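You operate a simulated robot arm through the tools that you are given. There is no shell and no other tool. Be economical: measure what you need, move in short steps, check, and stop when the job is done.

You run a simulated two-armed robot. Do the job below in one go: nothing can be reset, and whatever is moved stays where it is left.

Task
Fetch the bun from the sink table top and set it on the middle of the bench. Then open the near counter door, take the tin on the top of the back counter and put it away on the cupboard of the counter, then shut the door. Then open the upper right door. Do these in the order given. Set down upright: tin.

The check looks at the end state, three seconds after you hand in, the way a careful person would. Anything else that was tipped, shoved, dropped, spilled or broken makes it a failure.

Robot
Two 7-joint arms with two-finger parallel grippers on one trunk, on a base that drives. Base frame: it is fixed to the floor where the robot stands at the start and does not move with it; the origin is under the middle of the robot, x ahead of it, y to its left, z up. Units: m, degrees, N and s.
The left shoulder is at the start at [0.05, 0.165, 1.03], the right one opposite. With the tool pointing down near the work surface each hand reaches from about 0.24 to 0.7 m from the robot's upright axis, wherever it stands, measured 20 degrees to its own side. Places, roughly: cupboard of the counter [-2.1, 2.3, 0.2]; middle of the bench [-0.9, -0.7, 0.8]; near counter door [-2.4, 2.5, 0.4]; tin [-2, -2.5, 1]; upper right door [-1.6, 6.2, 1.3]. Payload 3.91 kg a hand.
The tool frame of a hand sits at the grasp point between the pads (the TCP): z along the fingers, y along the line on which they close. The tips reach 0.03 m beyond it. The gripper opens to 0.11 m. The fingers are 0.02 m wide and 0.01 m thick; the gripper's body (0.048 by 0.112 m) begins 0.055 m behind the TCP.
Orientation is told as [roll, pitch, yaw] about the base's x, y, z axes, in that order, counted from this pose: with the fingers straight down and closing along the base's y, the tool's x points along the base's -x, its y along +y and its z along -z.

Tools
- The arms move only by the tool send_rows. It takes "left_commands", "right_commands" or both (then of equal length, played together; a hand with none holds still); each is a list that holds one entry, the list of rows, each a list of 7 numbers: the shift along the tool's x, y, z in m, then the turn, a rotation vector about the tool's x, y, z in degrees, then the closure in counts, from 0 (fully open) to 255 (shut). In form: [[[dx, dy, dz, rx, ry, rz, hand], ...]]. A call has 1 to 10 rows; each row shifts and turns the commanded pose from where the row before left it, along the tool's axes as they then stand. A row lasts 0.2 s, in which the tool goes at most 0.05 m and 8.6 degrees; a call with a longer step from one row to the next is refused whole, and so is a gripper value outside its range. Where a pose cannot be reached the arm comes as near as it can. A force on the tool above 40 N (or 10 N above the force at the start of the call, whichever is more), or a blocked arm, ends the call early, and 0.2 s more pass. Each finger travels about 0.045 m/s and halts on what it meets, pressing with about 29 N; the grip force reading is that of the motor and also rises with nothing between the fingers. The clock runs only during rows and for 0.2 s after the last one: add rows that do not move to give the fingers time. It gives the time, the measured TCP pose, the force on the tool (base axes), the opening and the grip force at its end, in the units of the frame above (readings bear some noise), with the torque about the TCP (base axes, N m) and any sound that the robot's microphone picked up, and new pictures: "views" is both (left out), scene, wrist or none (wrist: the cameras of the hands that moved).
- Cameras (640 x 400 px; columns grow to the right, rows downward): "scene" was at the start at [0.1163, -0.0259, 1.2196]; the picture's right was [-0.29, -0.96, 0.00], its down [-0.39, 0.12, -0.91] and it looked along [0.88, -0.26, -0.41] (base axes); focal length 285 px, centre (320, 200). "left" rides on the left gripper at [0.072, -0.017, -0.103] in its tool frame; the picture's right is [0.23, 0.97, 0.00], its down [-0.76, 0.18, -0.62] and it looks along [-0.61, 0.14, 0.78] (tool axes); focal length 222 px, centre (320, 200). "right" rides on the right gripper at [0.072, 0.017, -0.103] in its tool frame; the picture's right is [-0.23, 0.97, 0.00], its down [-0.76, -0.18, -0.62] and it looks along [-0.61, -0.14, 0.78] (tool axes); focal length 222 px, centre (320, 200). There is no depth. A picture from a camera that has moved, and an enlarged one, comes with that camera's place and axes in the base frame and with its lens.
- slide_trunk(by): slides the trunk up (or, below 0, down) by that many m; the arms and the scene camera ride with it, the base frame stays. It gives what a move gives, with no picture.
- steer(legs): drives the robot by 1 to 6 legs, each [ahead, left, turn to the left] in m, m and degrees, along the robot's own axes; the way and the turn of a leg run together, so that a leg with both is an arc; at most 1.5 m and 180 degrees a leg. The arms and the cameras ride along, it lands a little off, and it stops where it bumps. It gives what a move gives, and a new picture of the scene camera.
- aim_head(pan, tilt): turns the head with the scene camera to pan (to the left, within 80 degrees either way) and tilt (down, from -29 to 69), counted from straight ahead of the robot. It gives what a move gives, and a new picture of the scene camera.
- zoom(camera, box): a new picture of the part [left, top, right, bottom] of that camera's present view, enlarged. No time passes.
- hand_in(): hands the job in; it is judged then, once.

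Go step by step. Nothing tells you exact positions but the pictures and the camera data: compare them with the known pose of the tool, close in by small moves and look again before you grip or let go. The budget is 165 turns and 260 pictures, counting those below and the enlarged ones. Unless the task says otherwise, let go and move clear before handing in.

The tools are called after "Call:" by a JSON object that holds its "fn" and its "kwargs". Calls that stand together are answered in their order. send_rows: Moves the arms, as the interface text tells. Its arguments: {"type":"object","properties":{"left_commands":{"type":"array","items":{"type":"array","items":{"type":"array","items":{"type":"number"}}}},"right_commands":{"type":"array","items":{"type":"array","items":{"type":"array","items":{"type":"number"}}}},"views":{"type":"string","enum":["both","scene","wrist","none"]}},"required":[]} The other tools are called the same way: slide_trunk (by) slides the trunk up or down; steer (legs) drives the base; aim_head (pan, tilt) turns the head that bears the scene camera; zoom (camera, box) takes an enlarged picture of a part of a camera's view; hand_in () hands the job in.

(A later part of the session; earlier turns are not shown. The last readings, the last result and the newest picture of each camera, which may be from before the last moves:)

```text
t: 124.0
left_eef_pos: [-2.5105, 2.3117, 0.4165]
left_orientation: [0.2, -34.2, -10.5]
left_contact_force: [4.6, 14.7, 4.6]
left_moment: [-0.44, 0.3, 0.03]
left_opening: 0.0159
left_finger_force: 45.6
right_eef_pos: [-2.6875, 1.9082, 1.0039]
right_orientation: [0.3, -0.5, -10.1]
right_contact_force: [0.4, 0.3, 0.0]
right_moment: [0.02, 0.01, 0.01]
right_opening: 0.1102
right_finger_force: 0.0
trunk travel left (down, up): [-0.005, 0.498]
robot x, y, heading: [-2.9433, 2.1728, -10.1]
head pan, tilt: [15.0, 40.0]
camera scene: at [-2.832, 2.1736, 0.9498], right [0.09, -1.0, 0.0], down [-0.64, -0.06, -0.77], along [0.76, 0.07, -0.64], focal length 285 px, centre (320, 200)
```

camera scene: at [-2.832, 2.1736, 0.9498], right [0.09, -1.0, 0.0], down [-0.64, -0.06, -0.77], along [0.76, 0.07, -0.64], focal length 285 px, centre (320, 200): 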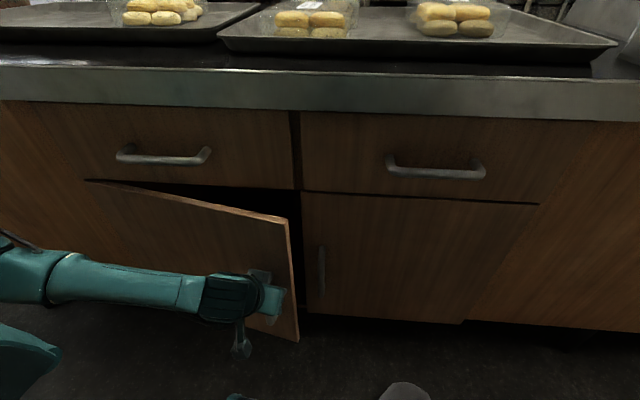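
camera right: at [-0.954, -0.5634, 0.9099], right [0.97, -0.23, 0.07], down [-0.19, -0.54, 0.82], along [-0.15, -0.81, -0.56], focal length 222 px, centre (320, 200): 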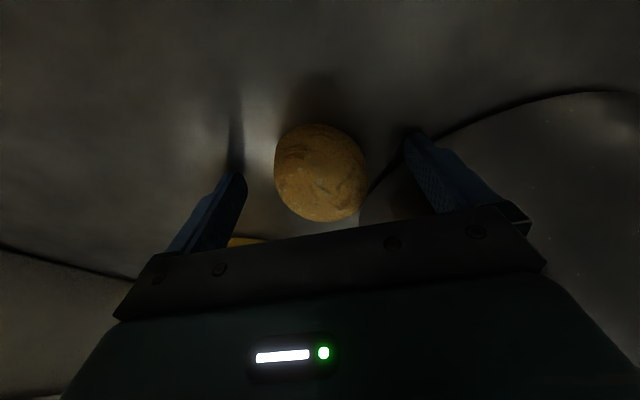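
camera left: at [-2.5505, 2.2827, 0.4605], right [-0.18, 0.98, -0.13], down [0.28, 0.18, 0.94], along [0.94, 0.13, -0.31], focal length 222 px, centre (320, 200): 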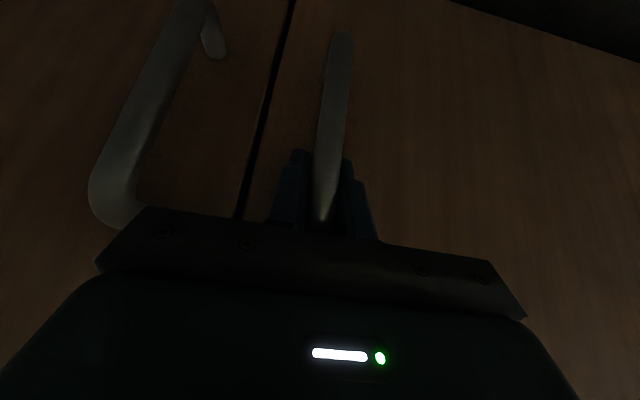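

The door opens. Continue two more 10° arcs.

Call:
{"fn": "steer", "kwargs": {"legs": [[-0.12, 0.08, -10]]}}

Call:
{"fn": "steer", "kwargs": {"legs": [[-0.12, 0.075, -10]]}}

```text
t: 125.4
left_eef_pos: [-2.5907, 2.3438, 0.4161]
left_orientation: [0.2, -34.1, -20.3]
left_contact_force: [-5.3, -10.9, -3.4]
left_moment: [0.18, -0.7, 0.04]
left_opening: 0.0157
left_finger_force: 45.5
right_eef_pos: [-2.8337, 1.9771, 1.0048]
right_orientation: [0.2, -0.6, -19.9]
right_contact_force: [0.4, 0.3, -0.2]
right_moment: [0.01, 0.05, 0.0]
right_opening: 0.11
right_finger_force: 0.1
trunk travel left (down, up): [-0.005, 0.498]
robot x, y, heading: [-3.0422, 2.28, -19.9]
head pan, tilt: [15.0, 40.0]
camera scene: at [-2.9293, 2.2627, 0.9497], right [-0.09, -1.0, 0.0], down [-0.64, 0.06, -0.77], along [0.76, -0.07, -0.64], focal length 285 px, centre (320, 200)
```

scene: 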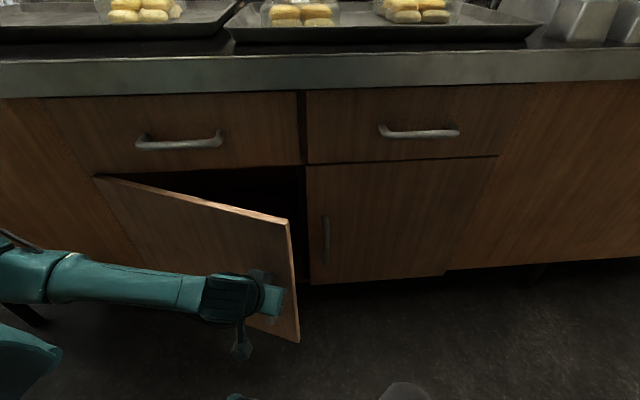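

```text
t: 126.7
left_eef_pos: [-2.6569, 2.3903, 0.4153]
left_orientation: [0.9, -34.2, -29.7]
left_contact_force: [24.0, 26.9, 7.9]
left_moment: [-0.81, 0.2, -0.45]
left_opening: 0.0161
left_finger_force: 44.6
right_eef_pos: [-2.9624, 2.0659, 1.0051]
right_orientation: [0.2, -0.5, -29.7]
right_contact_force: [-0.8, 0.0, 0.5]
right_moment: [0.04, 0.02, 0.02]
right_opening: 0.1101
right_finger_force: 0.1
trunk travel left (down, up): [-0.005, 0.498]
robot x, y, heading: [-3.1161, 2.3996, -29.4]
head pan, tilt: [15.0, 40.0]
camera scene: at [-3.0101, 2.3632, 0.9498], right [-0.25, -0.97, 0.0], down [-0.62, 0.16, -0.77], along [0.74, -0.19, -0.64], focal length 285 px, centre (320, 200)
```

scene: 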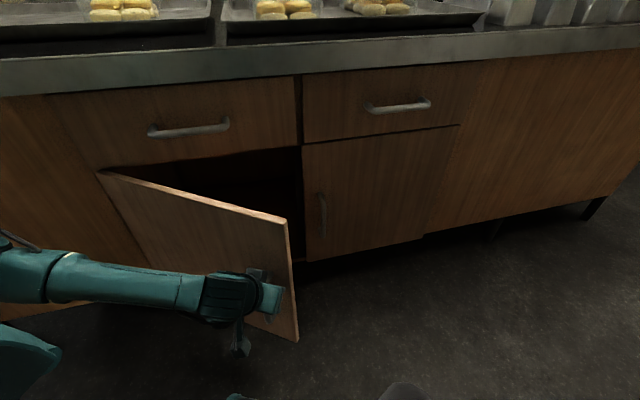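

Refit: hinge at (-2.41, 2.68), radius 0.38, door now ~37° open. Check the left side clearance before continuing.

Call:
{"fn": "aim_head", "kwargs": {"pan": 80, "tilt": 25}}

```text
t: 128.1
left_eef_pos: [-2.6572, 2.3891, 0.4147]
left_orientation: [0.9, -34.2, -29.8]
left_contact_force: [1.3, 0.9, 0.5]
left_moment: [-0.14, -0.1, -0.19]
left_opening: 0.0162
left_finger_force: 44.7
right_eef_pos: [-2.9629, 2.0669, 1.0045]
right_orientation: [0.2, -0.5, -29.7]
right_contact_force: [0.4, 0.7, 0.7]
right_moment: [-0.03, -0.03, -0.01]
right_opening: 0.1099
right_finger_force: 0.1
trunk travel left (down, up): [-0.005, 0.498]
robot x, y, heading: [-3.1173, 2.3988, -29.8]
head pan, tilt: [80.0, 25.0]
camera scene: at [-3.0335, 2.4552, 0.973], right [0.77, -0.64, 0.0], down [-0.27, -0.33, -0.91], along [0.58, 0.7, -0.42], focal length 285 px, centre (320, 200)
```

scene: 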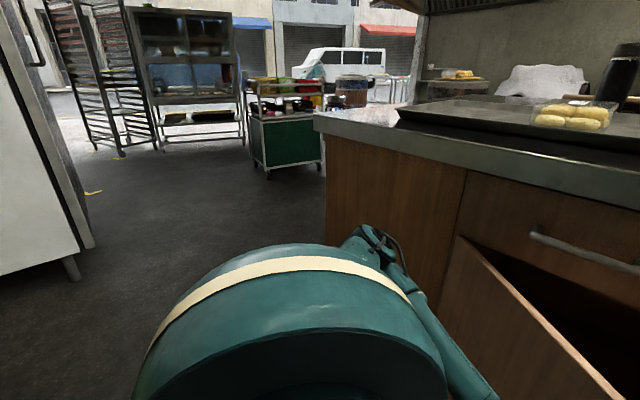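

Nothing within reach of the arc (robot x stays ≥ -3.17). Continue.

Call:
{"fn": "steer", "kwargs": {"legs": [[-0.103, 0.084, -10]]}}

Call:
{"fn": "steer", "kwargs": {"legs": [[-0.103, 0.084, -10]]}}

```text
t: 129.5
left_eef_pos: [-2.7057, 2.4355, 0.4156]
left_orientation: [0.7, -34.3, -39.8]
left_contact_force: [-9.4, -8.0, -0.7]
left_moment: [0.03, -0.06, 0.05]
left_opening: 0.0163
left_finger_force: 45.0
right_eef_pos: [-3.061, 2.1689, 1.005]
right_orientation: [0.2, -0.4, -39.7]
right_contact_force: [0.5, -0.7, -0.2]
right_moment: [0.01, -0.03, 0.0]
right_opening: 0.1097
right_finger_force: 0.0
trunk travel left (down, up): [-0.005, 0.498]
robot x, y, heading: [-3.1555, 2.5223, -39.7]
head pan, tilt: [80.0, 25.0]
camera scene: at [-3.0624, 2.5659, 0.973], right [0.65, -0.76, 0.0], down [-0.32, -0.27, -0.91], along [0.69, 0.59, -0.42], focal length 285 px, centre (320, 200)
```

scene: 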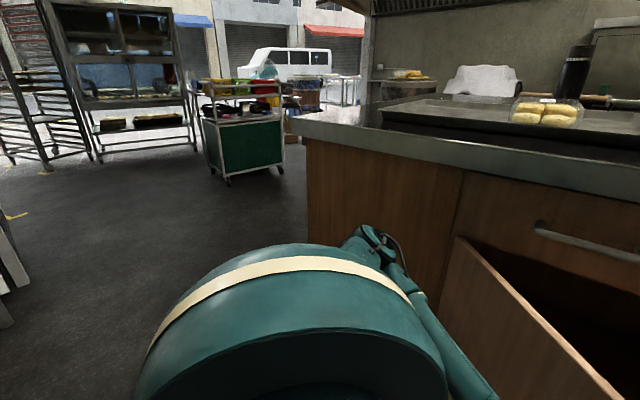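

```text
t: 130.9
left_eef_pos: [-2.7432, 2.4879, 0.4154]
left_orientation: [0.5, -34.2, -49.9]
left_contact_force: [-10.5, -5.6, -1.5]
left_moment: [0.0, -0.03, 0.07]
left_opening: 0.0158
left_finger_force: 44.8
right_eef_pos: [-3.1398, 2.2881, 1.0046]
right_orientation: [0.1, -0.4, -49.8]
right_contact_force: [0.2, 0.2, 0.3]
right_moment: [0.02, 0.0, 0.01]
right_opening: 0.1102
right_finger_force: 0.1
trunk travel left (down, up): [-0.005, 0.498]
robot x, y, heading: [-3.1677, 2.6523, -49.6]
head pan, tilt: [80.0, 25.0]
camera scene: at [-3.0716, 2.6789, 0.973], right [0.5, -0.86, 0.0], down [-0.37, -0.21, -0.91], along [0.78, 0.46, -0.42], focal length 285 px, centre (320, 200)
```

scene: 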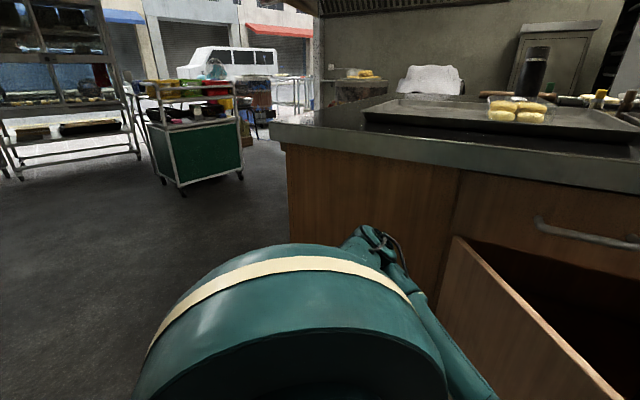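

57° open. Three more arcs to ~87°.

Call:
{"fn": "steer", "kwargs": {"legs": [[-0.103, 0.084, -10]]}}

Call:
{"fn": "steer", "kwargs": {"legs": [[-0.103, 0.084, -10]]}}

Call:
{"fn": "steer", "kwargs": {"legs": [[-0.103, 0.084, -10]]}}

```text
t: 132.3
left_eef_pos: [-2.773, 2.5471, 0.4157]
left_orientation: [0.0, -34.1, -60.1]
left_contact_force: [-29.0, -11.8, -6.3]
left_moment: [0.25, -1.03, 0.21]
left_opening: 0.016
left_finger_force: 45.0
right_eef_pos: [-3.1947, 2.4214, 1.0044]
right_orientation: [0.2, -0.3, -59.7]
right_contact_force: [0.2, 0.3, -0.6]
right_moment: [0.02, 0.03, -0.01]
right_opening: 0.1099
right_finger_force: 0.0
trunk travel left (down, up): [-0.005, 0.498]
robot x, y, heading: [-3.1593, 2.7878, -59.9]
head pan, tilt: [80.0, 25.0]
camera scene: at [-3.0606, 2.7931, 0.973], right [0.35, -0.94, 0.0], down [-0.4, -0.15, -0.91], along [0.85, 0.31, -0.42], focal length 285 px, centre (320, 200)
```

scene: 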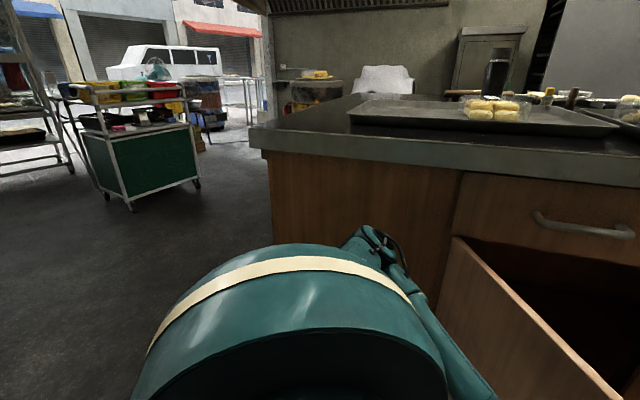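

```text
t: 133.7
left_eef_pos: [-2.7937, 2.6145, 0.4149]
left_orientation: [-0.5, -34.0, -70.1]
left_contact_force: [-32.9, -6.5, -10.0]
left_moment: [0.21, -1.62, 0.09]
left_opening: 0.0159
left_finger_force: 44.7
right_eef_pos: [-3.2264, 2.5625, 1.0045]
right_orientation: [0.3, -0.4, -69.8]
right_contact_force: [-0.1, -0.4, 0.5]
right_moment: [0.01, 0.02, -0.01]
right_opening: 0.11
right_finger_force: 0.0
trunk travel left (down, up): [-0.005, 0.498]
robot x, y, heading: [-3.1266, 2.9143, -69.7]
head pan, tilt: [80.0, 25.0]
camera scene: at [-3.0306, 2.906, 0.973], right [0.18, -0.98, 0.0], down [-0.42, -0.08, -0.91], along [0.89, 0.16, -0.42], focal length 285 px, centre (320, 200)
```

scene: 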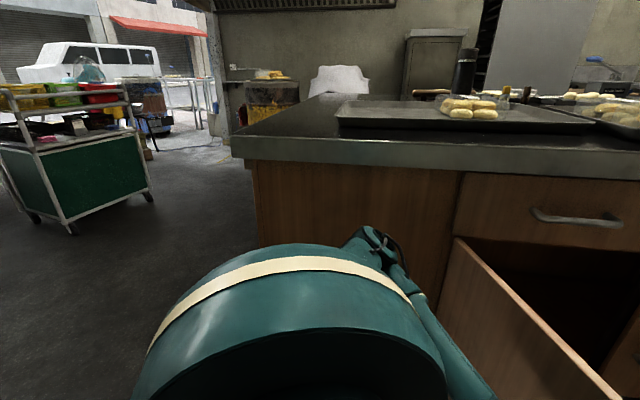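

```text
t: 135.1
left_eef_pos: [-2.8027, 2.683, 0.4152]
left_orientation: [-1.4, -33.8, -80.1]
left_contact_force: [-37.7, -0.9, -11.5]
left_moment: [0.22, -1.72, 0.12]
left_opening: 0.0162
left_finger_force: 45.1
right_eef_pos: [-3.2318, 2.7043, 1.0039]
right_orientation: [0.3, -0.4, -79.5]
right_contact_force: [1.1, 0.1, 0.2]
right_moment: [-0.02, -0.02, 0.03]
right_opening: 0.1099
right_finger_force: 0.0
trunk travel left (down, up): [-0.005, 0.498]
robot x, y, heading: [-3.0734, 3.0358, -79.4]
head pan, tilt: [80.0, 25.0]
camera scene: at [-2.9805, 3.0088, 0.973], right [0.01, -1.0, 0.0], down [-0.42, 0.0, -0.91], along [0.91, 0.01, -0.42], focal length 285 px, centre (320, 200)
```

scene: 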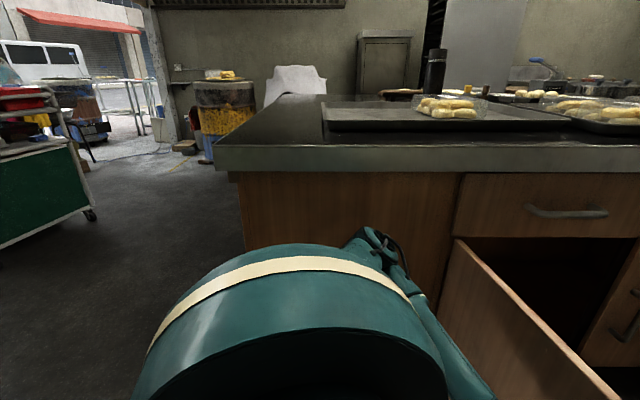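

Door ~87° open. Release the handle, back off, and check.

Call:
{"fn": "send_rows", "kwargs": {"left_commands": [[[0, 0, 0, 0, 0, 0, 200], [0, 0, 0, 0, 0, 0, 140], [0, 0, 0, 0, 0, 0, 110], [0, 0, 0, 0, 0, 0, 110]]], "views": "none"}}

Call:
{"fn": "steer", "kwargs": {"legs": [[-0.2, 0, 0]]}}

Call:
{"fn": "aim_head", "kwargs": {"pan": 30, "tilt": 35}}

```text
t: 136.1
left_eef_pos: [-2.8029, 2.6835, 0.4151]
left_orientation: [-1.4, -33.8, -80.2]
left_contact_force: [0.2, -0.1, 0.8]
left_moment: [0.03, -0.01, 0.05]
left_opening: 0.0625
left_finger_force: 0.2
right_eef_pos: [-3.2326, 2.7053, 1.004]
right_orientation: [0.2, -0.3, -79.5]
right_contact_force: [0.1, -0.4, -0.2]
right_moment: [0.01, 0.02, -0.01]
right_opening: 0.1102
right_finger_force: 0.0
trunk travel left (down, up): [-0.005, 0.498]
robot x, y, heading: [-3.0769, 3.0375, -80.0]
head pan, tilt: [80.0, 25.0]
```

```text
t: 137.7
left_eef_pos: [-2.8383, 2.8795, 0.4151]
left_orientation: [-1.4, -33.8, -80.0]
left_contact_force: [0.3, -1.1, -0.3]
left_moment: [0.01, 0.01, 0.0]
left_opening: 0.0624
left_finger_force: 0.0
right_eef_pos: [-3.2671, 2.9009, 1.0046]
right_orientation: [0.2, -0.4, -79.4]
right_contact_force: [-0.1, 0.4, -0.1]
right_moment: [-0.02, 0.04, -0.01]
right_opening: 0.1102
right_finger_force: 0.1
trunk travel left (down, up): [-0.005, 0.498]
robot x, y, heading: [-3.1141, 3.2305, -79.2]
head pan, tilt: [80.0, 25.0]
camera scene: at [-3.0167, 3.2062, 0.973], right [0.01, -1.0, 0.0], down [-0.42, 0.0, -0.91], along [0.91, 0.01, -0.42], focal length 285 px, centre (320, 200)
```

scene: 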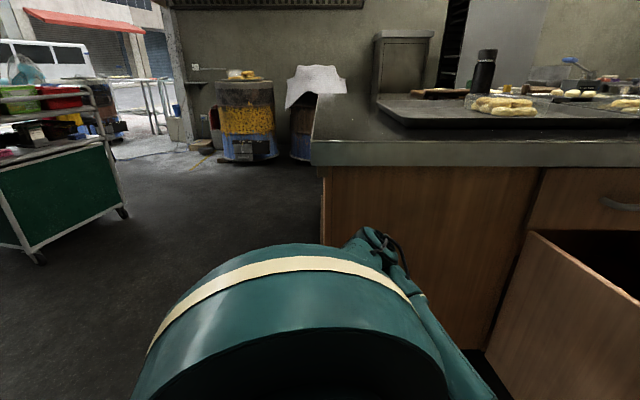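

```text
t: 138.9
left_eef_pos: [-2.8392, 2.8799, 0.4157]
left_orientation: [-1.3, -33.9, -80.0]
left_contact_force: [-0.4, -0.7, -0.1]
left_moment: [0.01, -0.03, 0.0]
left_opening: 0.0624
left_finger_force: 0.1
right_eef_pos: [-3.2678, 2.9005, 1.0035]
right_orientation: [0.2, -0.3, -79.3]
right_contact_force: [-0.9, 0.2, -1.0]
right_moment: [-0.05, -0.01, 0.0]
right_opening: 0.1099
right_finger_force: 0.1
trunk travel left (down, up): [-0.005, 0.498]
robot x, y, heading: [-3.1135, 3.2338, -79.5]
head pan, tilt: [30.0, 35.0]
camera scene: at [-3.0515, 3.1385, 0.9573], right [-0.76, -0.65, 0.0], down [-0.37, 0.44, -0.82], along [0.53, -0.62, -0.57], focal length 285 px, centre (320, 200)
```

scene: 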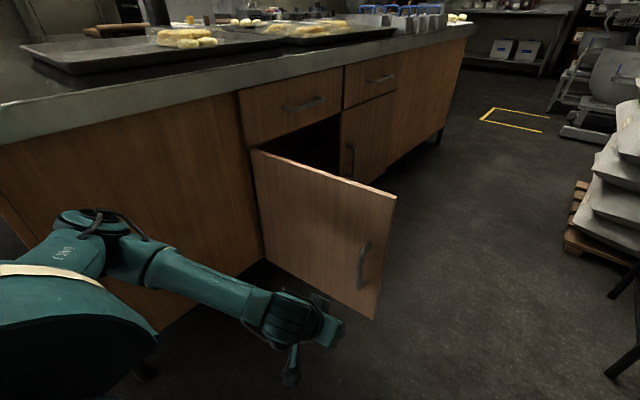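

Door stands open. The west gap is too tight, so I'll go around the north end. First raise trunk and tuck the left arm.

Call:
{"fn": "slide_trunk", "kwargs": {"by": 0.4}}

Call:
{"fn": "send_rows", "kwargs": {"left_commands": [[[0, 0, 0, 0, 8, 0, 0], [0, 0, 0, 0, 8, 0, 0], [0, 0, 0, 0, 8, 0, 0], [0, 0, 0, 0, 8, 0, 0], [0.01, -0.01, -0.045, 0, 0, 0, 0], [0.01, -0.01, -0.045, 0, 0, 0, 0], [0.01, -0.01, -0.045, 0, 0, 0, 0], [0.01, -0.01, -0.045, 0, 0, 0, 0], [0.01, -0.01, -0.045, 0, 0, 0, 0], [0.01, -0.01, -0.045, 0, 0, 0, 0]]], "views": "none"}}

Call:
{"fn": "steer", "kwargs": {"legs": [[-0.5, 0.03, 0], [0, 0, 80]]}}

Call:
{"fn": "aim_head", "kwargs": {"pan": 40, "tilt": 10}}

```text
t: 142.7
left_eef_pos: [-2.8388, 2.8804, 0.8159]
left_orientation: [-1.4, -33.7, -80.0]
left_contact_force: [-0.1, 0.9, 0.2]
left_moment: [0.01, -0.03, 0.0]
left_opening: 0.0627
left_finger_force: 0.1
right_eef_pos: [-3.267, 2.9005, 1.4044]
right_orientation: [0.2, -0.4, -79.4]
right_contact_force: [0.8, -0.2, -0.3]
right_moment: [0.01, -0.01, 0.01]
right_opening: 0.1097
right_finger_force: 0.1
trunk travel left (down, up): [-0.405, 0.098]
robot x, y, heading: [-3.1149, 3.2347, -79.5]
head pan, tilt: [30.0, 35.0]
```

```text
t: 144.9
left_eef_pos: [-2.904, 2.9398, 1.0852]
left_orientation: [-1.1, -1.9, -80.8]
left_contact_force: [-0.5, 0.5, 0.5]
left_moment: [0.04, -0.04, -0.02]
left_opening: 0.11
left_finger_force: 0.0
right_eef_pos: [-3.2687, 2.9005, 1.4047]
right_orientation: [0.3, -0.4, -79.4]
right_contact_force: [0.9, 0.0, -0.2]
right_moment: [0.0, -0.03, -0.04]
right_opening: 0.1099
right_finger_force: 0.1
trunk travel left (down, up): [-0.405, 0.098]
robot x, y, heading: [-3.1106, 3.2359, -79.6]
head pan, tilt: [30.0, 35.0]
```

```text
t: 151.4
left_eef_pos: [-2.8565, 3.9007, 1.0863]
left_orientation: [-1.2, -1.8, 0.9]
left_contact_force: [-0.2, -0.3, 0.4]
left_moment: [0.02, -0.05, -0.03]
left_opening: 0.1098
left_finger_force: 0.0
right_eef_pos: [-2.8724, 3.5352, 1.4041]
right_orientation: [0.2, -0.3, 2.2]
right_contact_force: [-0.7, -0.5, 0.1]
right_moment: [0.02, 0.03, -0.02]
right_opening: 0.1099
right_finger_force: 0.0
trunk travel left (down, up): [-0.405, 0.098]
robot x, y, heading: [-3.1751, 3.7381, 2.1]
head pan, tilt: [30.0, 35.0]
camera scene: at [-3.0759, 3.7858, 1.3573], right [0.53, -0.85, 0.0], down [-0.49, -0.31, -0.82], along [0.69, 0.44, -0.57], focal length 285 px, centre (320, 200)
```

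scene: 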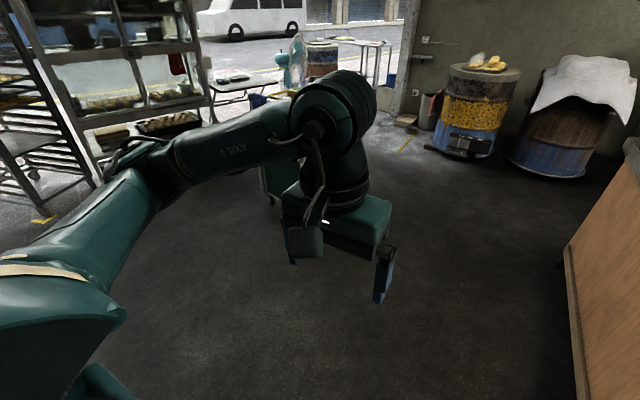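

```text
t: 152.3
left_eef_pos: [-2.8561, 3.9017, 1.0848]
left_orientation: [-1.1, -1.7, 1.0]
left_contact_force: [1.2, 0.5, -0.2]
left_moment: [-0.04, -0.01, 0.0]
left_opening: 0.1101
left_finger_force: 0.1
right_eef_pos: [-2.8716, 3.5343, 1.4042]
right_orientation: [0.2, -0.5, 2.2]
right_contact_force: [0.3, 0.6, 0.3]
right_moment: [0.01, 0.0, 0.01]
right_opening: 0.1101
right_finger_force: 0.1
trunk travel left (down, up): [-0.405, 0.098]
robot x, y, heading: [-3.1786, 3.7375, 2.4]
head pan, tilt: [40.0, 10.0]
camera scene: at [-3.0815, 3.8013, 1.3973], right [0.67, -0.74, 0.0], down [-0.13, -0.12, -0.98], along [0.73, 0.66, -0.17], focal length 285 px, centre (320, 200)
```

scene: 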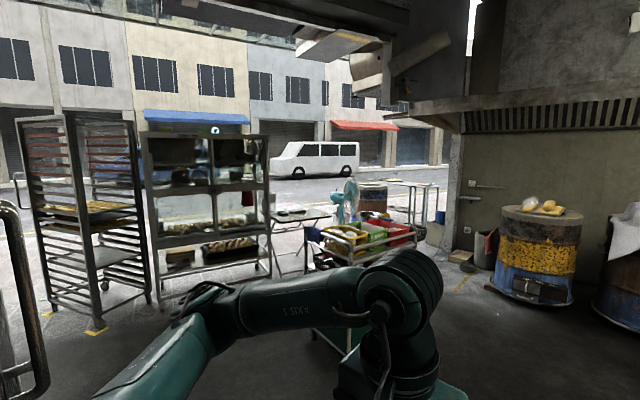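

The target display cabinet is visible to the north with its upper right door. I'll edge east then north a bit to clear the counter end, and continue east.

Call:
{"fn": "steer", "kwargs": {"legs": [[0.3, 0, 0], [0.35, 0.4, 0]]}}

Call:
{"fn": "aim_head", "kwargs": {"pan": -40, "tilt": 30}}

```text
t: 157.9
left_eef_pos: [-2.2277, 4.327, 1.0846]
left_orientation: [-1.2, -1.8, 1.2]
left_contact_force: [0.0, -0.5, -0.2]
left_moment: [0.02, 0.02, 0.04]
left_opening: 0.11
left_finger_force: 0.0
right_eef_pos: [-2.2408, 3.9609, 1.4041]
right_orientation: [0.2, -0.4, 2.6]
right_contact_force: [0.4, 0.2, -0.3]
right_moment: [0.0, -0.03, 0.0]
right_opening: 0.11
right_finger_force: 0.0
trunk travel left (down, up): [-0.405, 0.098]
robot x, y, heading: [-2.5471, 4.1587, 2.6]
head pan, tilt: [40.0, 10.0]
camera scene: at [-2.4519, 4.2254, 1.3974], right [0.68, -0.74, 0.0], down [-0.13, -0.12, -0.98], along [0.73, 0.67, -0.17], focal length 285 px, centre (320, 200)
```

scene: 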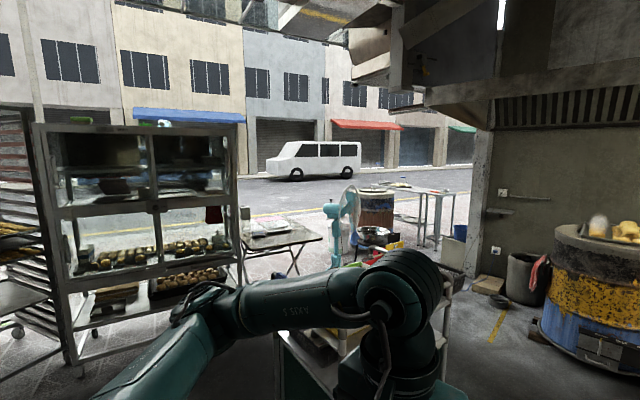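

```text
t: 159.4
left_eef_pos: [-2.2279, 4.3266, 1.0847]
left_orientation: [-1.1, -1.8, 1.2]
left_contact_force: [-0.3, 0.2, -0.8]
left_moment: [0.02, -0.01, -0.02]
left_opening: 0.11
left_finger_force: 0.1
right_eef_pos: [-2.24, 3.9601, 1.4043]
right_orientation: [0.3, -0.5, 2.6]
right_contact_force: [-0.9, -0.3, 0.4]
right_moment: [-0.03, -0.03, -0.02]
right_opening: 0.1101
right_finger_force: 0.1
trunk travel left (down, up): [-0.405, 0.098]
robot x, y, heading: [-2.5451, 4.16, 2.7]
head pan, tilt: [-40.0, 30.0]
camera scene: at [-2.4487, 4.1074, 1.3651], right [-0.61, -0.79, 0.0], down [-0.4, 0.3, -0.87], along [0.69, -0.53, -0.5], focal length 285 px, centre (320, 200)
```

scene: 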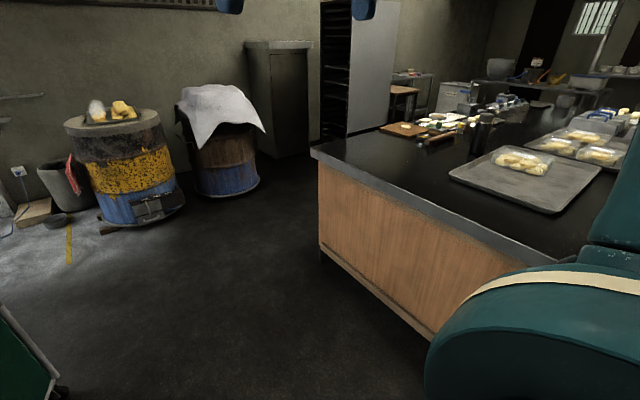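

Path clear: go east along y≈3.9 to x≈-0.8, turn south.

Call:
{"fn": "steer", "kwargs": {"legs": [[0.3, -0.3, 0], [1.43, -0.03, 0], [0, 0, -92]]}}

Call:
{"fn": "aim_head", "kwargs": {"pan": 0, "tilt": 25}}

```text
t: 173.2
left_eef_pos: [-0.6773, 3.5496, 1.0838]
left_orientation: [-1.2, -1.8, -92.0]
left_contact_force: [0.4, 0.0, 0.1]
left_moment: [0.03, -0.02, 0.0]
left_opening: 0.1102
left_finger_force: 0.1
right_eef_pos: [-1.043, 3.5845, 1.4043]
right_orientation: [0.2, -0.4, -90.6]
right_contact_force: [0.0, 0.2, 0.5]
right_moment: [0.01, 0.0, -0.05]
right_opening: 0.11
right_finger_force: 0.1
trunk travel left (down, up): [-0.405, 0.098]
robot x, y, heading: [-0.8274, 3.8769, -90.7]
head pan, tilt: [-40.0, 30.0]
camera scene: at [-0.8854, 3.7826, 1.365], right [-0.76, 0.65, 0.0], down [0.33, 0.38, -0.87], along [-0.56, -0.66, -0.5], focal length 285 px, centre (320, 200)
```

scene: 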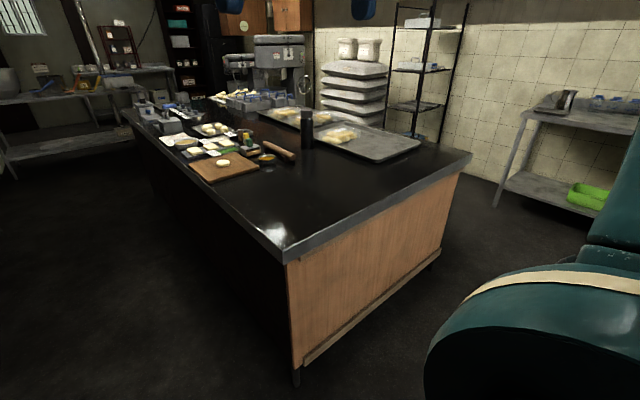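

```text
t: 174.3
left_eef_pos: [-0.6776, 3.5496, 1.085]
left_orientation: [-1.2, -1.8, -92.0]
left_contact_force: [0.9, 0.3, -0.8]
left_moment: [0.0, 0.0, -0.01]
left_opening: 0.1102
left_finger_force: 0.1
right_eef_pos: [-1.0411, 3.5851, 1.4042]
right_orientation: [0.2, -0.5, -90.6]
right_contact_force: [-0.1, 0.0, -0.9]
right_moment: [0.01, 0.0, 0.0]
right_opening: 0.11
right_finger_force: 0.0
trunk travel left (down, up): [-0.405, 0.098]
robot x, y, heading: [-0.8271, 3.8808, -90.8]
head pan, tilt: [0.0, 25.0]
camera scene: at [-0.8275, 3.759, 1.373], right [-1.0, 0.01, 0.0], down [0.01, 0.42, -0.91], along [-0.01, -0.91, -0.42], focal length 285 px, centre (320, 200)
```

scene: 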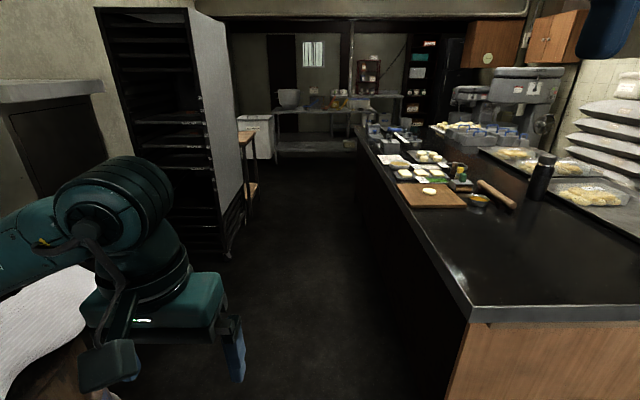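

Corridor is clear; drive south along x≈-0.75 to y≈0.3.

Call:
{"fn": "steer", "kwargs": {"legs": [[1.3, 0.11, 0.8], [1.3, 0.0, 0], [0.9, 0, 0]]}}

```text
t: 191.4
left_eef_pos: [-0.6944, 0.0315, 1.0847]
left_orientation: [-1.3, -1.8, -94.3]
left_contact_force: [0.9, -0.9, -0.5]
left_moment: [0.0, -0.01, -0.02]
left_opening: 0.1099
left_finger_force: 0.2
right_eef_pos: [-1.0577, 0.0797, 1.4036]
right_orientation: [0.2, -0.5, -93.0]
right_contact_force: [0.3, -0.1, 0.0]
right_moment: [-0.01, -0.01, 0.0]
right_opening: 0.1102
right_finger_force: 0.1
trunk travel left (down, up): [-0.405, 0.098]
robot x, y, heading: [-0.833, 0.3697, -93.2]
head pan, tilt: [0.0, 25.0]
camera scene: at [-0.8364, 0.2455, 1.373], right [-1.0, 0.05, 0.0], down [0.02, 0.42, -0.91], along [-0.05, -0.91, -0.42], focal length 285 px, centre (320, 200)
```

scene: 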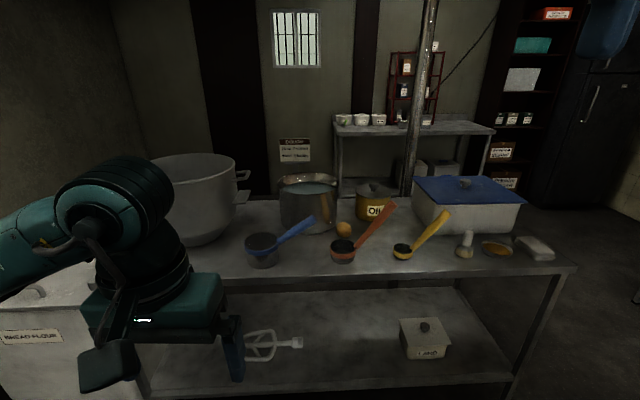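

Back at the bench; the bun is still in place. Zoom at the back counter for the tin.

Call:
{"fn": "zoom", "kwargs": {"camera": "scene", "box": [310, 30, 560, 190]}}

Call:
{"fn": "steer", "kwargs": {"legs": [[0, 0, -87], [1.4, 0, 0]]}}

Call:
{"fn": "aim_head", "kwargs": {"pan": 60, "tilt": 20}}

```text
2.50 times, centred on (435, 110) of scene
camera zoom: at [-0.8364, 0.2455, 1.373], right [-1.0, 0.05, 0.0], down [0.02, 0.42, -0.91], along [-0.05, -0.91, -0.42], focal length 713 px, centre (32, 425)
```

zoom: 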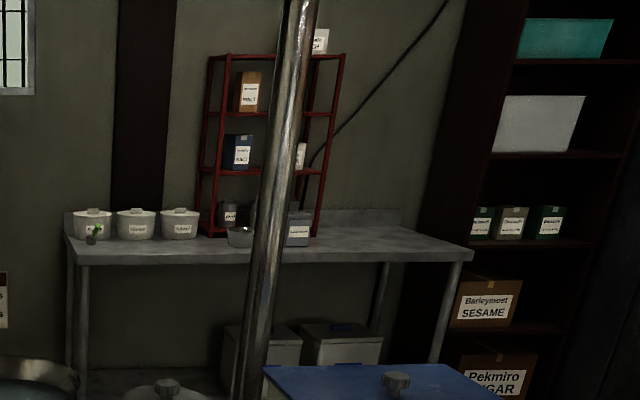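

```text
t: 201.9
left_eef_pos: [-2.5249, 0.2416, 1.0845]
left_orientation: [-1.2, -1.8, 177.9]
left_contact_force: [0.3, -0.1, 0.3]
left_moment: [0.04, -0.02, 0.01]
left_opening: 0.1099
left_finger_force: 0.1
right_eef_pos: [-2.4893, 0.6053, 1.4037]
right_orientation: [0.1, -0.4, 179.3]
right_contact_force: [-0.3, 0.0, 0.1]
right_moment: [0.02, 0.03, 0.01]
right_opening: 0.1098
right_finger_force: 0.1
trunk travel left (down, up): [-0.405, 0.098]
robot x, y, heading: [-2.1927, 0.3877, 179.1]
head pan, tilt: [0.0, 25.0]
camera scene: at [-2.3171, 0.3905, 1.373], right [0.01, 1.0, 0.0], down [0.42, -0.01, -0.91], along [-0.91, 0.01, -0.42], focal length 285 px, centre (320, 200)
```

scene: 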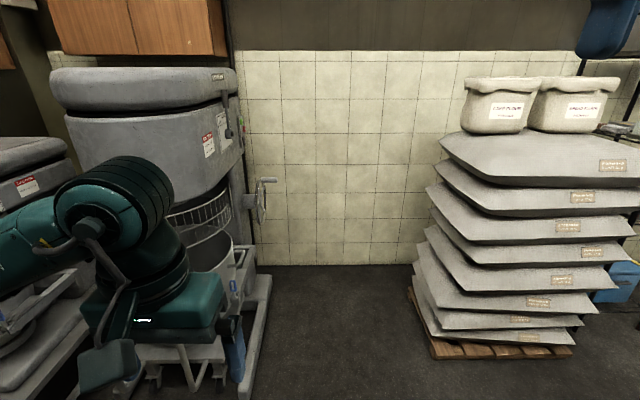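

```text
t: 203.2
left_eef_pos: [-2.5249, 0.2412, 1.0848]
left_orientation: [-1.2, -1.8, 177.8]
left_contact_force: [0.4, 0.5, -0.4]
left_moment: [0.01, 0.01, 0.0]
left_opening: 0.1096
left_finger_force: 0.0
right_eef_pos: [-2.4906, 0.6054, 1.4041]
right_orientation: [0.2, -0.4, 179.2]
right_contact_force: [-0.1, 0.2, -0.1]
right_moment: [-0.05, -0.01, -0.04]
right_opening: 0.11
right_finger_force: 0.0
trunk travel left (down, up): [-0.405, 0.098]
robot x, y, heading: [-2.1934, 0.3858, 179.2]
head pan, tilt: [60.0, 20.0]
camera scene: at [-2.2726, 0.3093, 1.3811], right [-0.86, 0.51, 0.0], down [0.18, 0.29, -0.94], along [-0.48, -0.81, -0.34], focal length 285 px, centre (320, 200)
```

scene: 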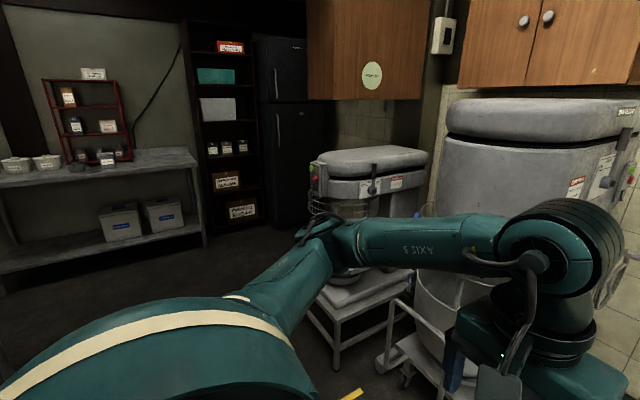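

Turn south and drive toward the back counter.

Call:
{"fn": "steer", "kwargs": {"legs": [[0, 0, 91], [1.4, 0, 0]]}}

Call:
{"fn": "aim_head", "kwargs": {"pan": 0, "tilt": 20}}

```text
t: 214.1
left_eef_pos: [-1.9996, -1.3231, 1.0853]
left_orientation: [-1.2, -1.9, -89.7]
left_contact_force: [-0.7, 0.9, -0.2]
left_moment: [0.01, -0.03, 0.0]
left_opening: 0.1101
left_finger_force: 0.1
right_eef_pos: [-2.3654, -1.3038, 1.405]
right_orientation: [0.2, -0.4, -88.3]
right_contact_force: [-1.1, 0.0, -0.8]
right_moment: [-0.05, 0.04, 0.0]
right_opening: 0.1102
right_finger_force: 0.1
trunk travel left (down, up): [-0.405, 0.098]
robot x, y, heading: [-2.1609, -0.9974, -88.3]
head pan, tilt: [60.0, 20.0]
camera scene: at [-2.0796, -1.0725, 1.3811], right [-0.47, -0.88, 0.0], down [-0.3, 0.16, -0.94], along [0.83, -0.45, -0.34], focal length 285 px, centre (320, 200)
```

scene: 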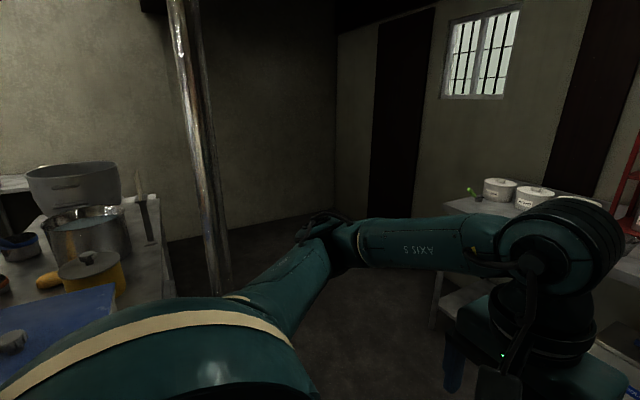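

```text
t: 215.4
left_eef_pos: [-1.9999, -1.3229, 1.0855]
left_orientation: [-1.2, -1.7, -89.7]
left_contact_force: [0.7, -0.1, -0.3]
left_moment: [0.02, -0.02, 0.0]
left_opening: 0.1099
left_finger_force: 0.1
right_eef_pos: [-2.3659, -1.3041, 1.4033]
right_orientation: [0.1, -0.4, -88.3]
right_contact_force: [0.4, -0.1, 0.9]
right_moment: [0.0, -0.02, -0.01]
right_opening: 0.1102
right_finger_force: 0.2
trunk travel left (down, up): [-0.405, 0.098]
robot x, y, heading: [-2.1606, -0.9967, -88.3]
head pan, tilt: [0.0, 20.0]
camera scene: at [-2.1588, -1.1212, 1.3811], right [-1.0, -0.03, 0.0], down [-0.01, 0.34, -0.94], along [0.03, -0.94, -0.34], focal length 285 px, centre (320, 200)
```

scene: 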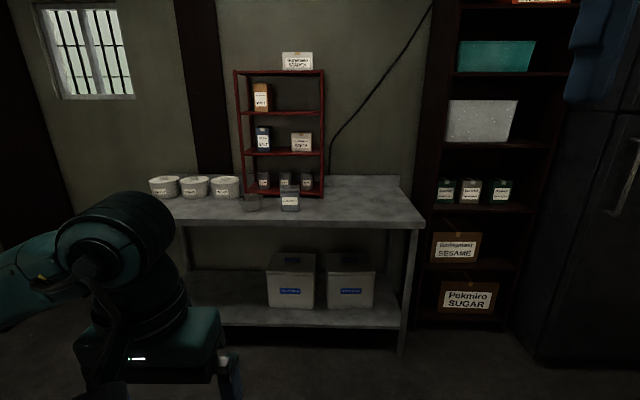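

Call:
{"fn": "zoom", "kwargs": {"camera": "scene", "box": [220, 140, 350, 222]}}

```text
4.88 times, centred on (285, 181) of scene
camera zoom: at [-2.1588, -1.1212, 1.3811], right [-1.0, -0.03, 0.0], down [-0.01, 0.34, -0.94], along [0.03, -0.94, -0.34], focal length 1391 px, centre (491, 293)
```

zoom: 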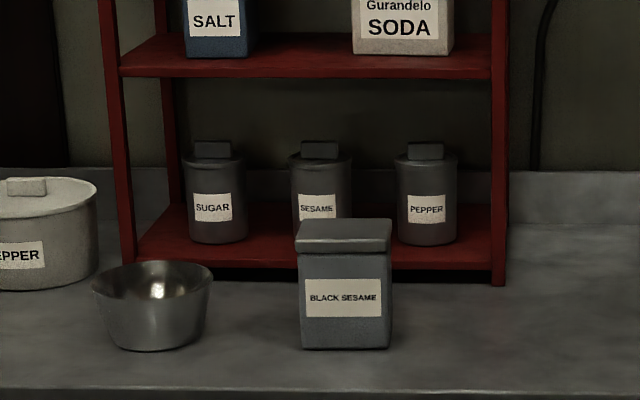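

The tin is the rectangular "BLACK SESAME" tin, near (-1.97, -2.47), standing on the counter. Drive closer to measure it.

Call:
{"fn": "steer", "kwargs": {"legs": [[0.6, 0, -1.5]]}}

Call:
{"fn": "aim_head", "kwargs": {"pan": 10, "tilt": 32}}

Call:
{"fn": "zoom", "kwargs": {"camera": "left", "box": [0, 0, 640, 400]}}

```text
t: 218.8
left_eef_pos: [-2.0002, -1.9299, 1.0851]
left_orientation: [-1.2, -1.8, -91.2]
left_contact_force: [-0.1, -0.2, 0.6]
left_moment: [0.05, 0.01, 0.03]
left_opening: 0.1099
left_finger_force: 0.0
right_eef_pos: [-2.3645, -1.9004, 1.4039]
right_orientation: [0.2, -0.5, -90.0]
right_contact_force: [-0.2, 0.0, 0.2]
right_moment: [0.02, -0.04, 0.01]
right_opening: 0.1102
right_finger_force: 0.1
trunk travel left (down, up): [-0.405, 0.098]
robot x, y, heading: [-2.1483, -1.6015, -90.1]
head pan, tilt: [0.0, 20.0]
camera scene: at [-2.1527, -1.7236, 1.3811], right [-1.0, 0.0, 0.0], down [0.0, 0.34, -0.94], along [0.0, -0.94, -0.34], focal length 285 px, centre (320, 200)
```

scene: 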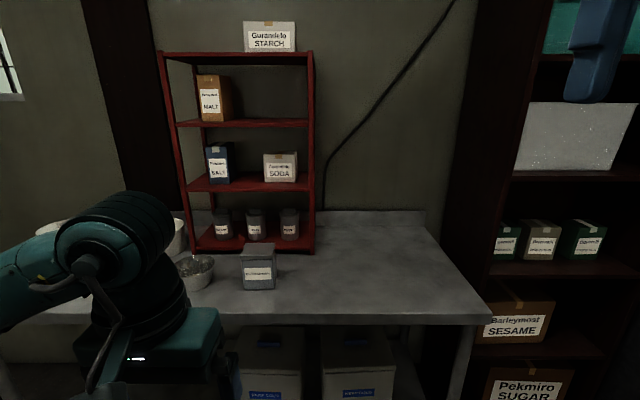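

```text
t: 219.5
left_eef_pos: [-1.9998, -1.9293, 1.085]
left_orientation: [-1.3, -1.7, -91.2]
left_contact_force: [0.4, -0.3, 0.4]
left_moment: [0.0, 0.0, 0.01]
left_opening: 0.1101
left_finger_force: 0.1
right_eef_pos: [-2.3644, -1.8997, 1.4031]
right_orientation: [0.3, -0.4, -89.8]
right_contact_force: [-0.7, 0.0, 1.0]
right_moment: [-0.01, 0.01, 0.0]
right_opening: 0.1102
right_finger_force: 0.0
trunk travel left (down, up): [-0.405, 0.098]
robot x, y, heading: [-2.1538, -1.6038, -89.8]
head pan, tilt: [10.0, 32.0]
camera scene: at [-2.1372, -1.7182, 1.362], right [-0.98, -0.18, 0.0], down [-0.09, 0.52, -0.85], along [0.15, -0.84, -0.53], focal length 285 px, centre (320, 200)
```

scene: 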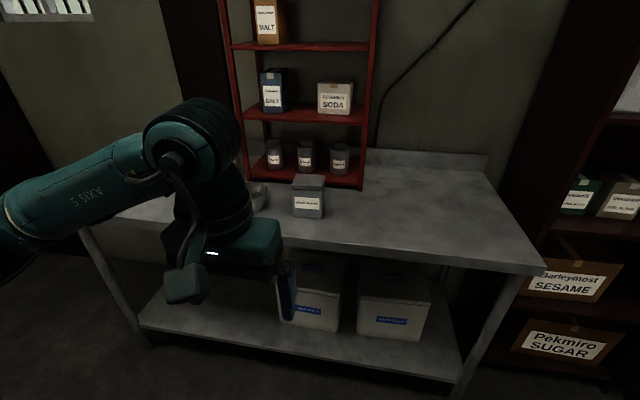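

```text
1.00 times, centred on (320, 200) of left (not enlarged: the box is as wide or as high as the picture)
camera zoom: at [-2.0125, -1.8528, 1.1857], right [0.98, 0.21, -0.03], down [0.17, -0.75, 0.64], along [0.11, -0.63, -0.77], focal length 222 px, centre (320, 200)
```

zoom: 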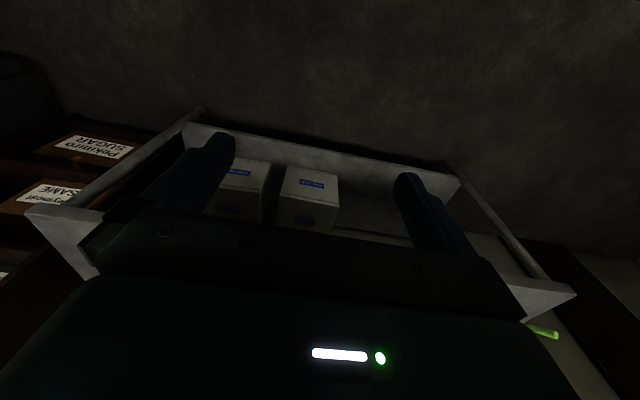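

Call:
{"fn": "zoom", "kwargs": {"camera": "scene", "box": [250, 140, 380, 222]}}

```text
4.88 times, centred on (315, 181) of scene
camera zoom: at [-2.1372, -1.7182, 1.362], right [-0.98, -0.18, 0.0], down [-0.09, 0.52, -0.85], along [0.15, -0.84, -0.53], focal length 1391 px, centre (344, 293)
```

zoom: 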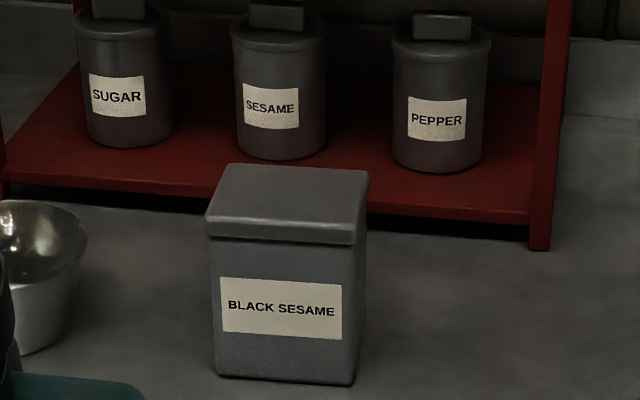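

Tin measured: centre ≈(-1.975, -2.455), 0.086 wide × 0.078 deep, z 0.858–0.966. I'll drive in 0.3 m and pitch the left hand to ~34° above it.

Call:
{"fn": "steer", "kwargs": {"legs": [[0.3, 0, 0]]}}

Call:
{"fn": "send_rows", "kwargs": {"left_commands": [[[0, 0, -0.01, 0, -8, 0, 0], [0, 0, -0.01, 0, -8, 0, 0], [0, 0, -0.01, 1, -8, 1, 0], [0, 0, 0, 0, -8, 0, 0], [0, 0, 0, 0, 0, 0, 0]]], "views": "both"}}

```text
t: 221.6
left_eef_pos: [-1.9993, -2.2252, 1.0855]
left_orientation: [-1.2, -1.8, -91.4]
left_contact_force: [-0.6, -0.1, 0.2]
left_moment: [0.0, 0.03, 0.02]
left_opening: 0.1101
left_finger_force: 0.1
right_eef_pos: [-2.365, -2.1955, 1.4047]
right_orientation: [0.2, -0.4, -90.0]
right_contact_force: [1.4, -0.5, -0.1]
right_moment: [0.01, 0.01, 0.0]
right_opening: 0.1101
right_finger_force: 0.1
trunk travel left (down, up): [-0.405, 0.098]
robot x, y, heading: [-2.1522, -1.8987, -89.7]
head pan, tilt: [10.0, 32.0]
camera scene: at [-2.137, -2.015, 1.3618], right [-0.98, -0.17, 0.0], down [-0.09, 0.52, -0.85], along [0.15, -0.83, -0.53], focal length 285 px, centre (320, 200)
```

scene: 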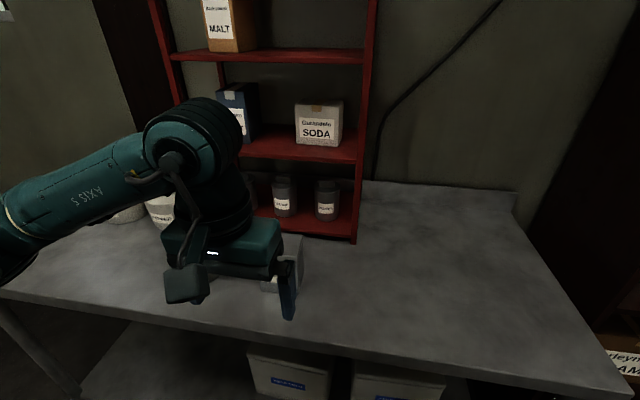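

```text
t: 222.8
left_eef_pos: [-2.0085, -2.2422, 1.1247]
left_orientation: [-2.1, -33.9, -91.6]
left_contact_force: [0.4, -0.5, 0.2]
left_moment: [0.02, 0.01, 0.04]
left_opening: 0.1101
left_finger_force: 0.1
left hand out of reach, approached as far as the arm can: row 4
right_eef_pos: [-2.3642, -2.1951, 1.4053]
right_orientation: [0.2, -0.6, -90.0]
right_contact_force: [0.0, -0.4, -0.4]
right_moment: [0.01, -0.03, 0.03]
right_opening: 0.11
right_finger_force: 0.0
trunk travel left (down, up): [-0.405, 0.098]
robot x, y, heading: [-2.1518, -1.8997, -90.2]
head pan, tilt: [10.0, 32.0]
camera scene: at [-2.1368, -2.0142, 1.3619], right [-0.98, -0.17, 0.0], down [-0.09, 0.52, -0.85], along [0.15, -0.84, -0.53], focal length 285 px, centre (320, 200)
camera left: at [-2.018, -2.1243, 1.1715], right [0.98, 0.14, -0.16], down [0.19, -0.29, 0.94], along [0.09, -0.95, -0.31], focal length 222 px, centre (320, 200)
```

scene: 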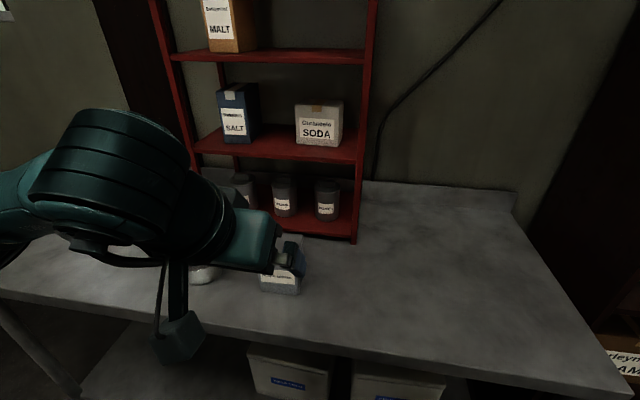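
left: 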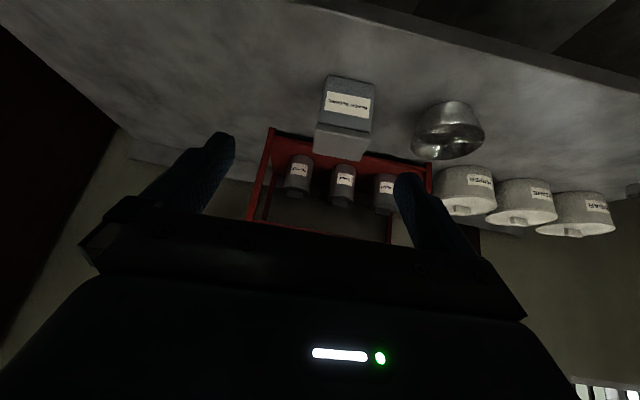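

Wrist view confirms the tin at x≈-1.974, front y≈-2.415. Level the roll and move above the tin.

Call:
{"fn": "send_rows", "kwargs": {"left_commands": [[[0, 0, 0, -2, 0, 0, 0], [-0.0284, 0.0079, 0.0336, 0, 0, 0, 0], [-0.0284, 0.0079, 0.0336, 0, 0, 0, 0], [-0.0284, 0.0079, 0.0336, 0, 0, 0, 0], [-0.0284, 0.0079, 0.0336, 0, 0, 0, 0], [-0.0284, 0.0079, 0.0336, 0, 0, 0, 0], [0, 0, 0, 0, 0, 0, 0]]], "views": "both"}}

```text
t: 224.3
left_eef_pos: [-1.9736, -2.4578, 1.0653]
left_orientation: [0.0, -33.9, -91.6]
left_contact_force: [-0.1, 0.3, 0.4]
left_moment: [0.02, -0.01, 0.0]
left_opening: 0.1098
left_finger_force: 0.1
right_eef_pos: [-2.3634, -2.195, 1.4047]
right_orientation: [0.1, -0.5, -90.0]
right_contact_force: [0.3, -0.3, 0.5]
right_moment: [0.0, -0.02, -0.01]
right_opening: 0.11
right_finger_force: 0.1
trunk travel left (down, up): [-0.405, 0.098]
robot x, y, heading: [-2.1486, -1.8995, -89.8]
head pan, tilt: [10.0, 32.0]
camera scene: at [-2.137, -2.014, 1.362], right [-0.98, -0.17, 0.0], down [-0.09, 0.52, -0.85], along [0.15, -0.84, -0.53], focal length 285 px, centre (320, 200)
camera left: at [-1.9872, -2.3389, 1.1108], right [0.98, 0.16, -0.13], down [0.17, -0.29, 0.94], along [0.12, -0.94, -0.31], focal length 222 px, centre (320, 200)
```

scene: 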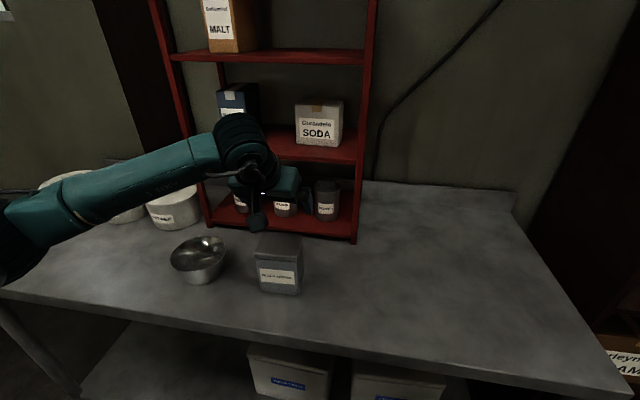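
left: 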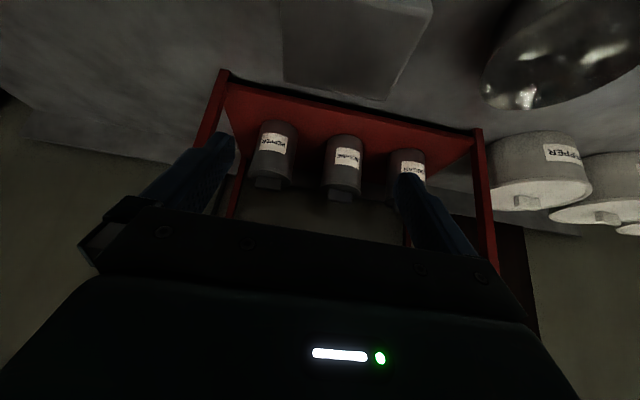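

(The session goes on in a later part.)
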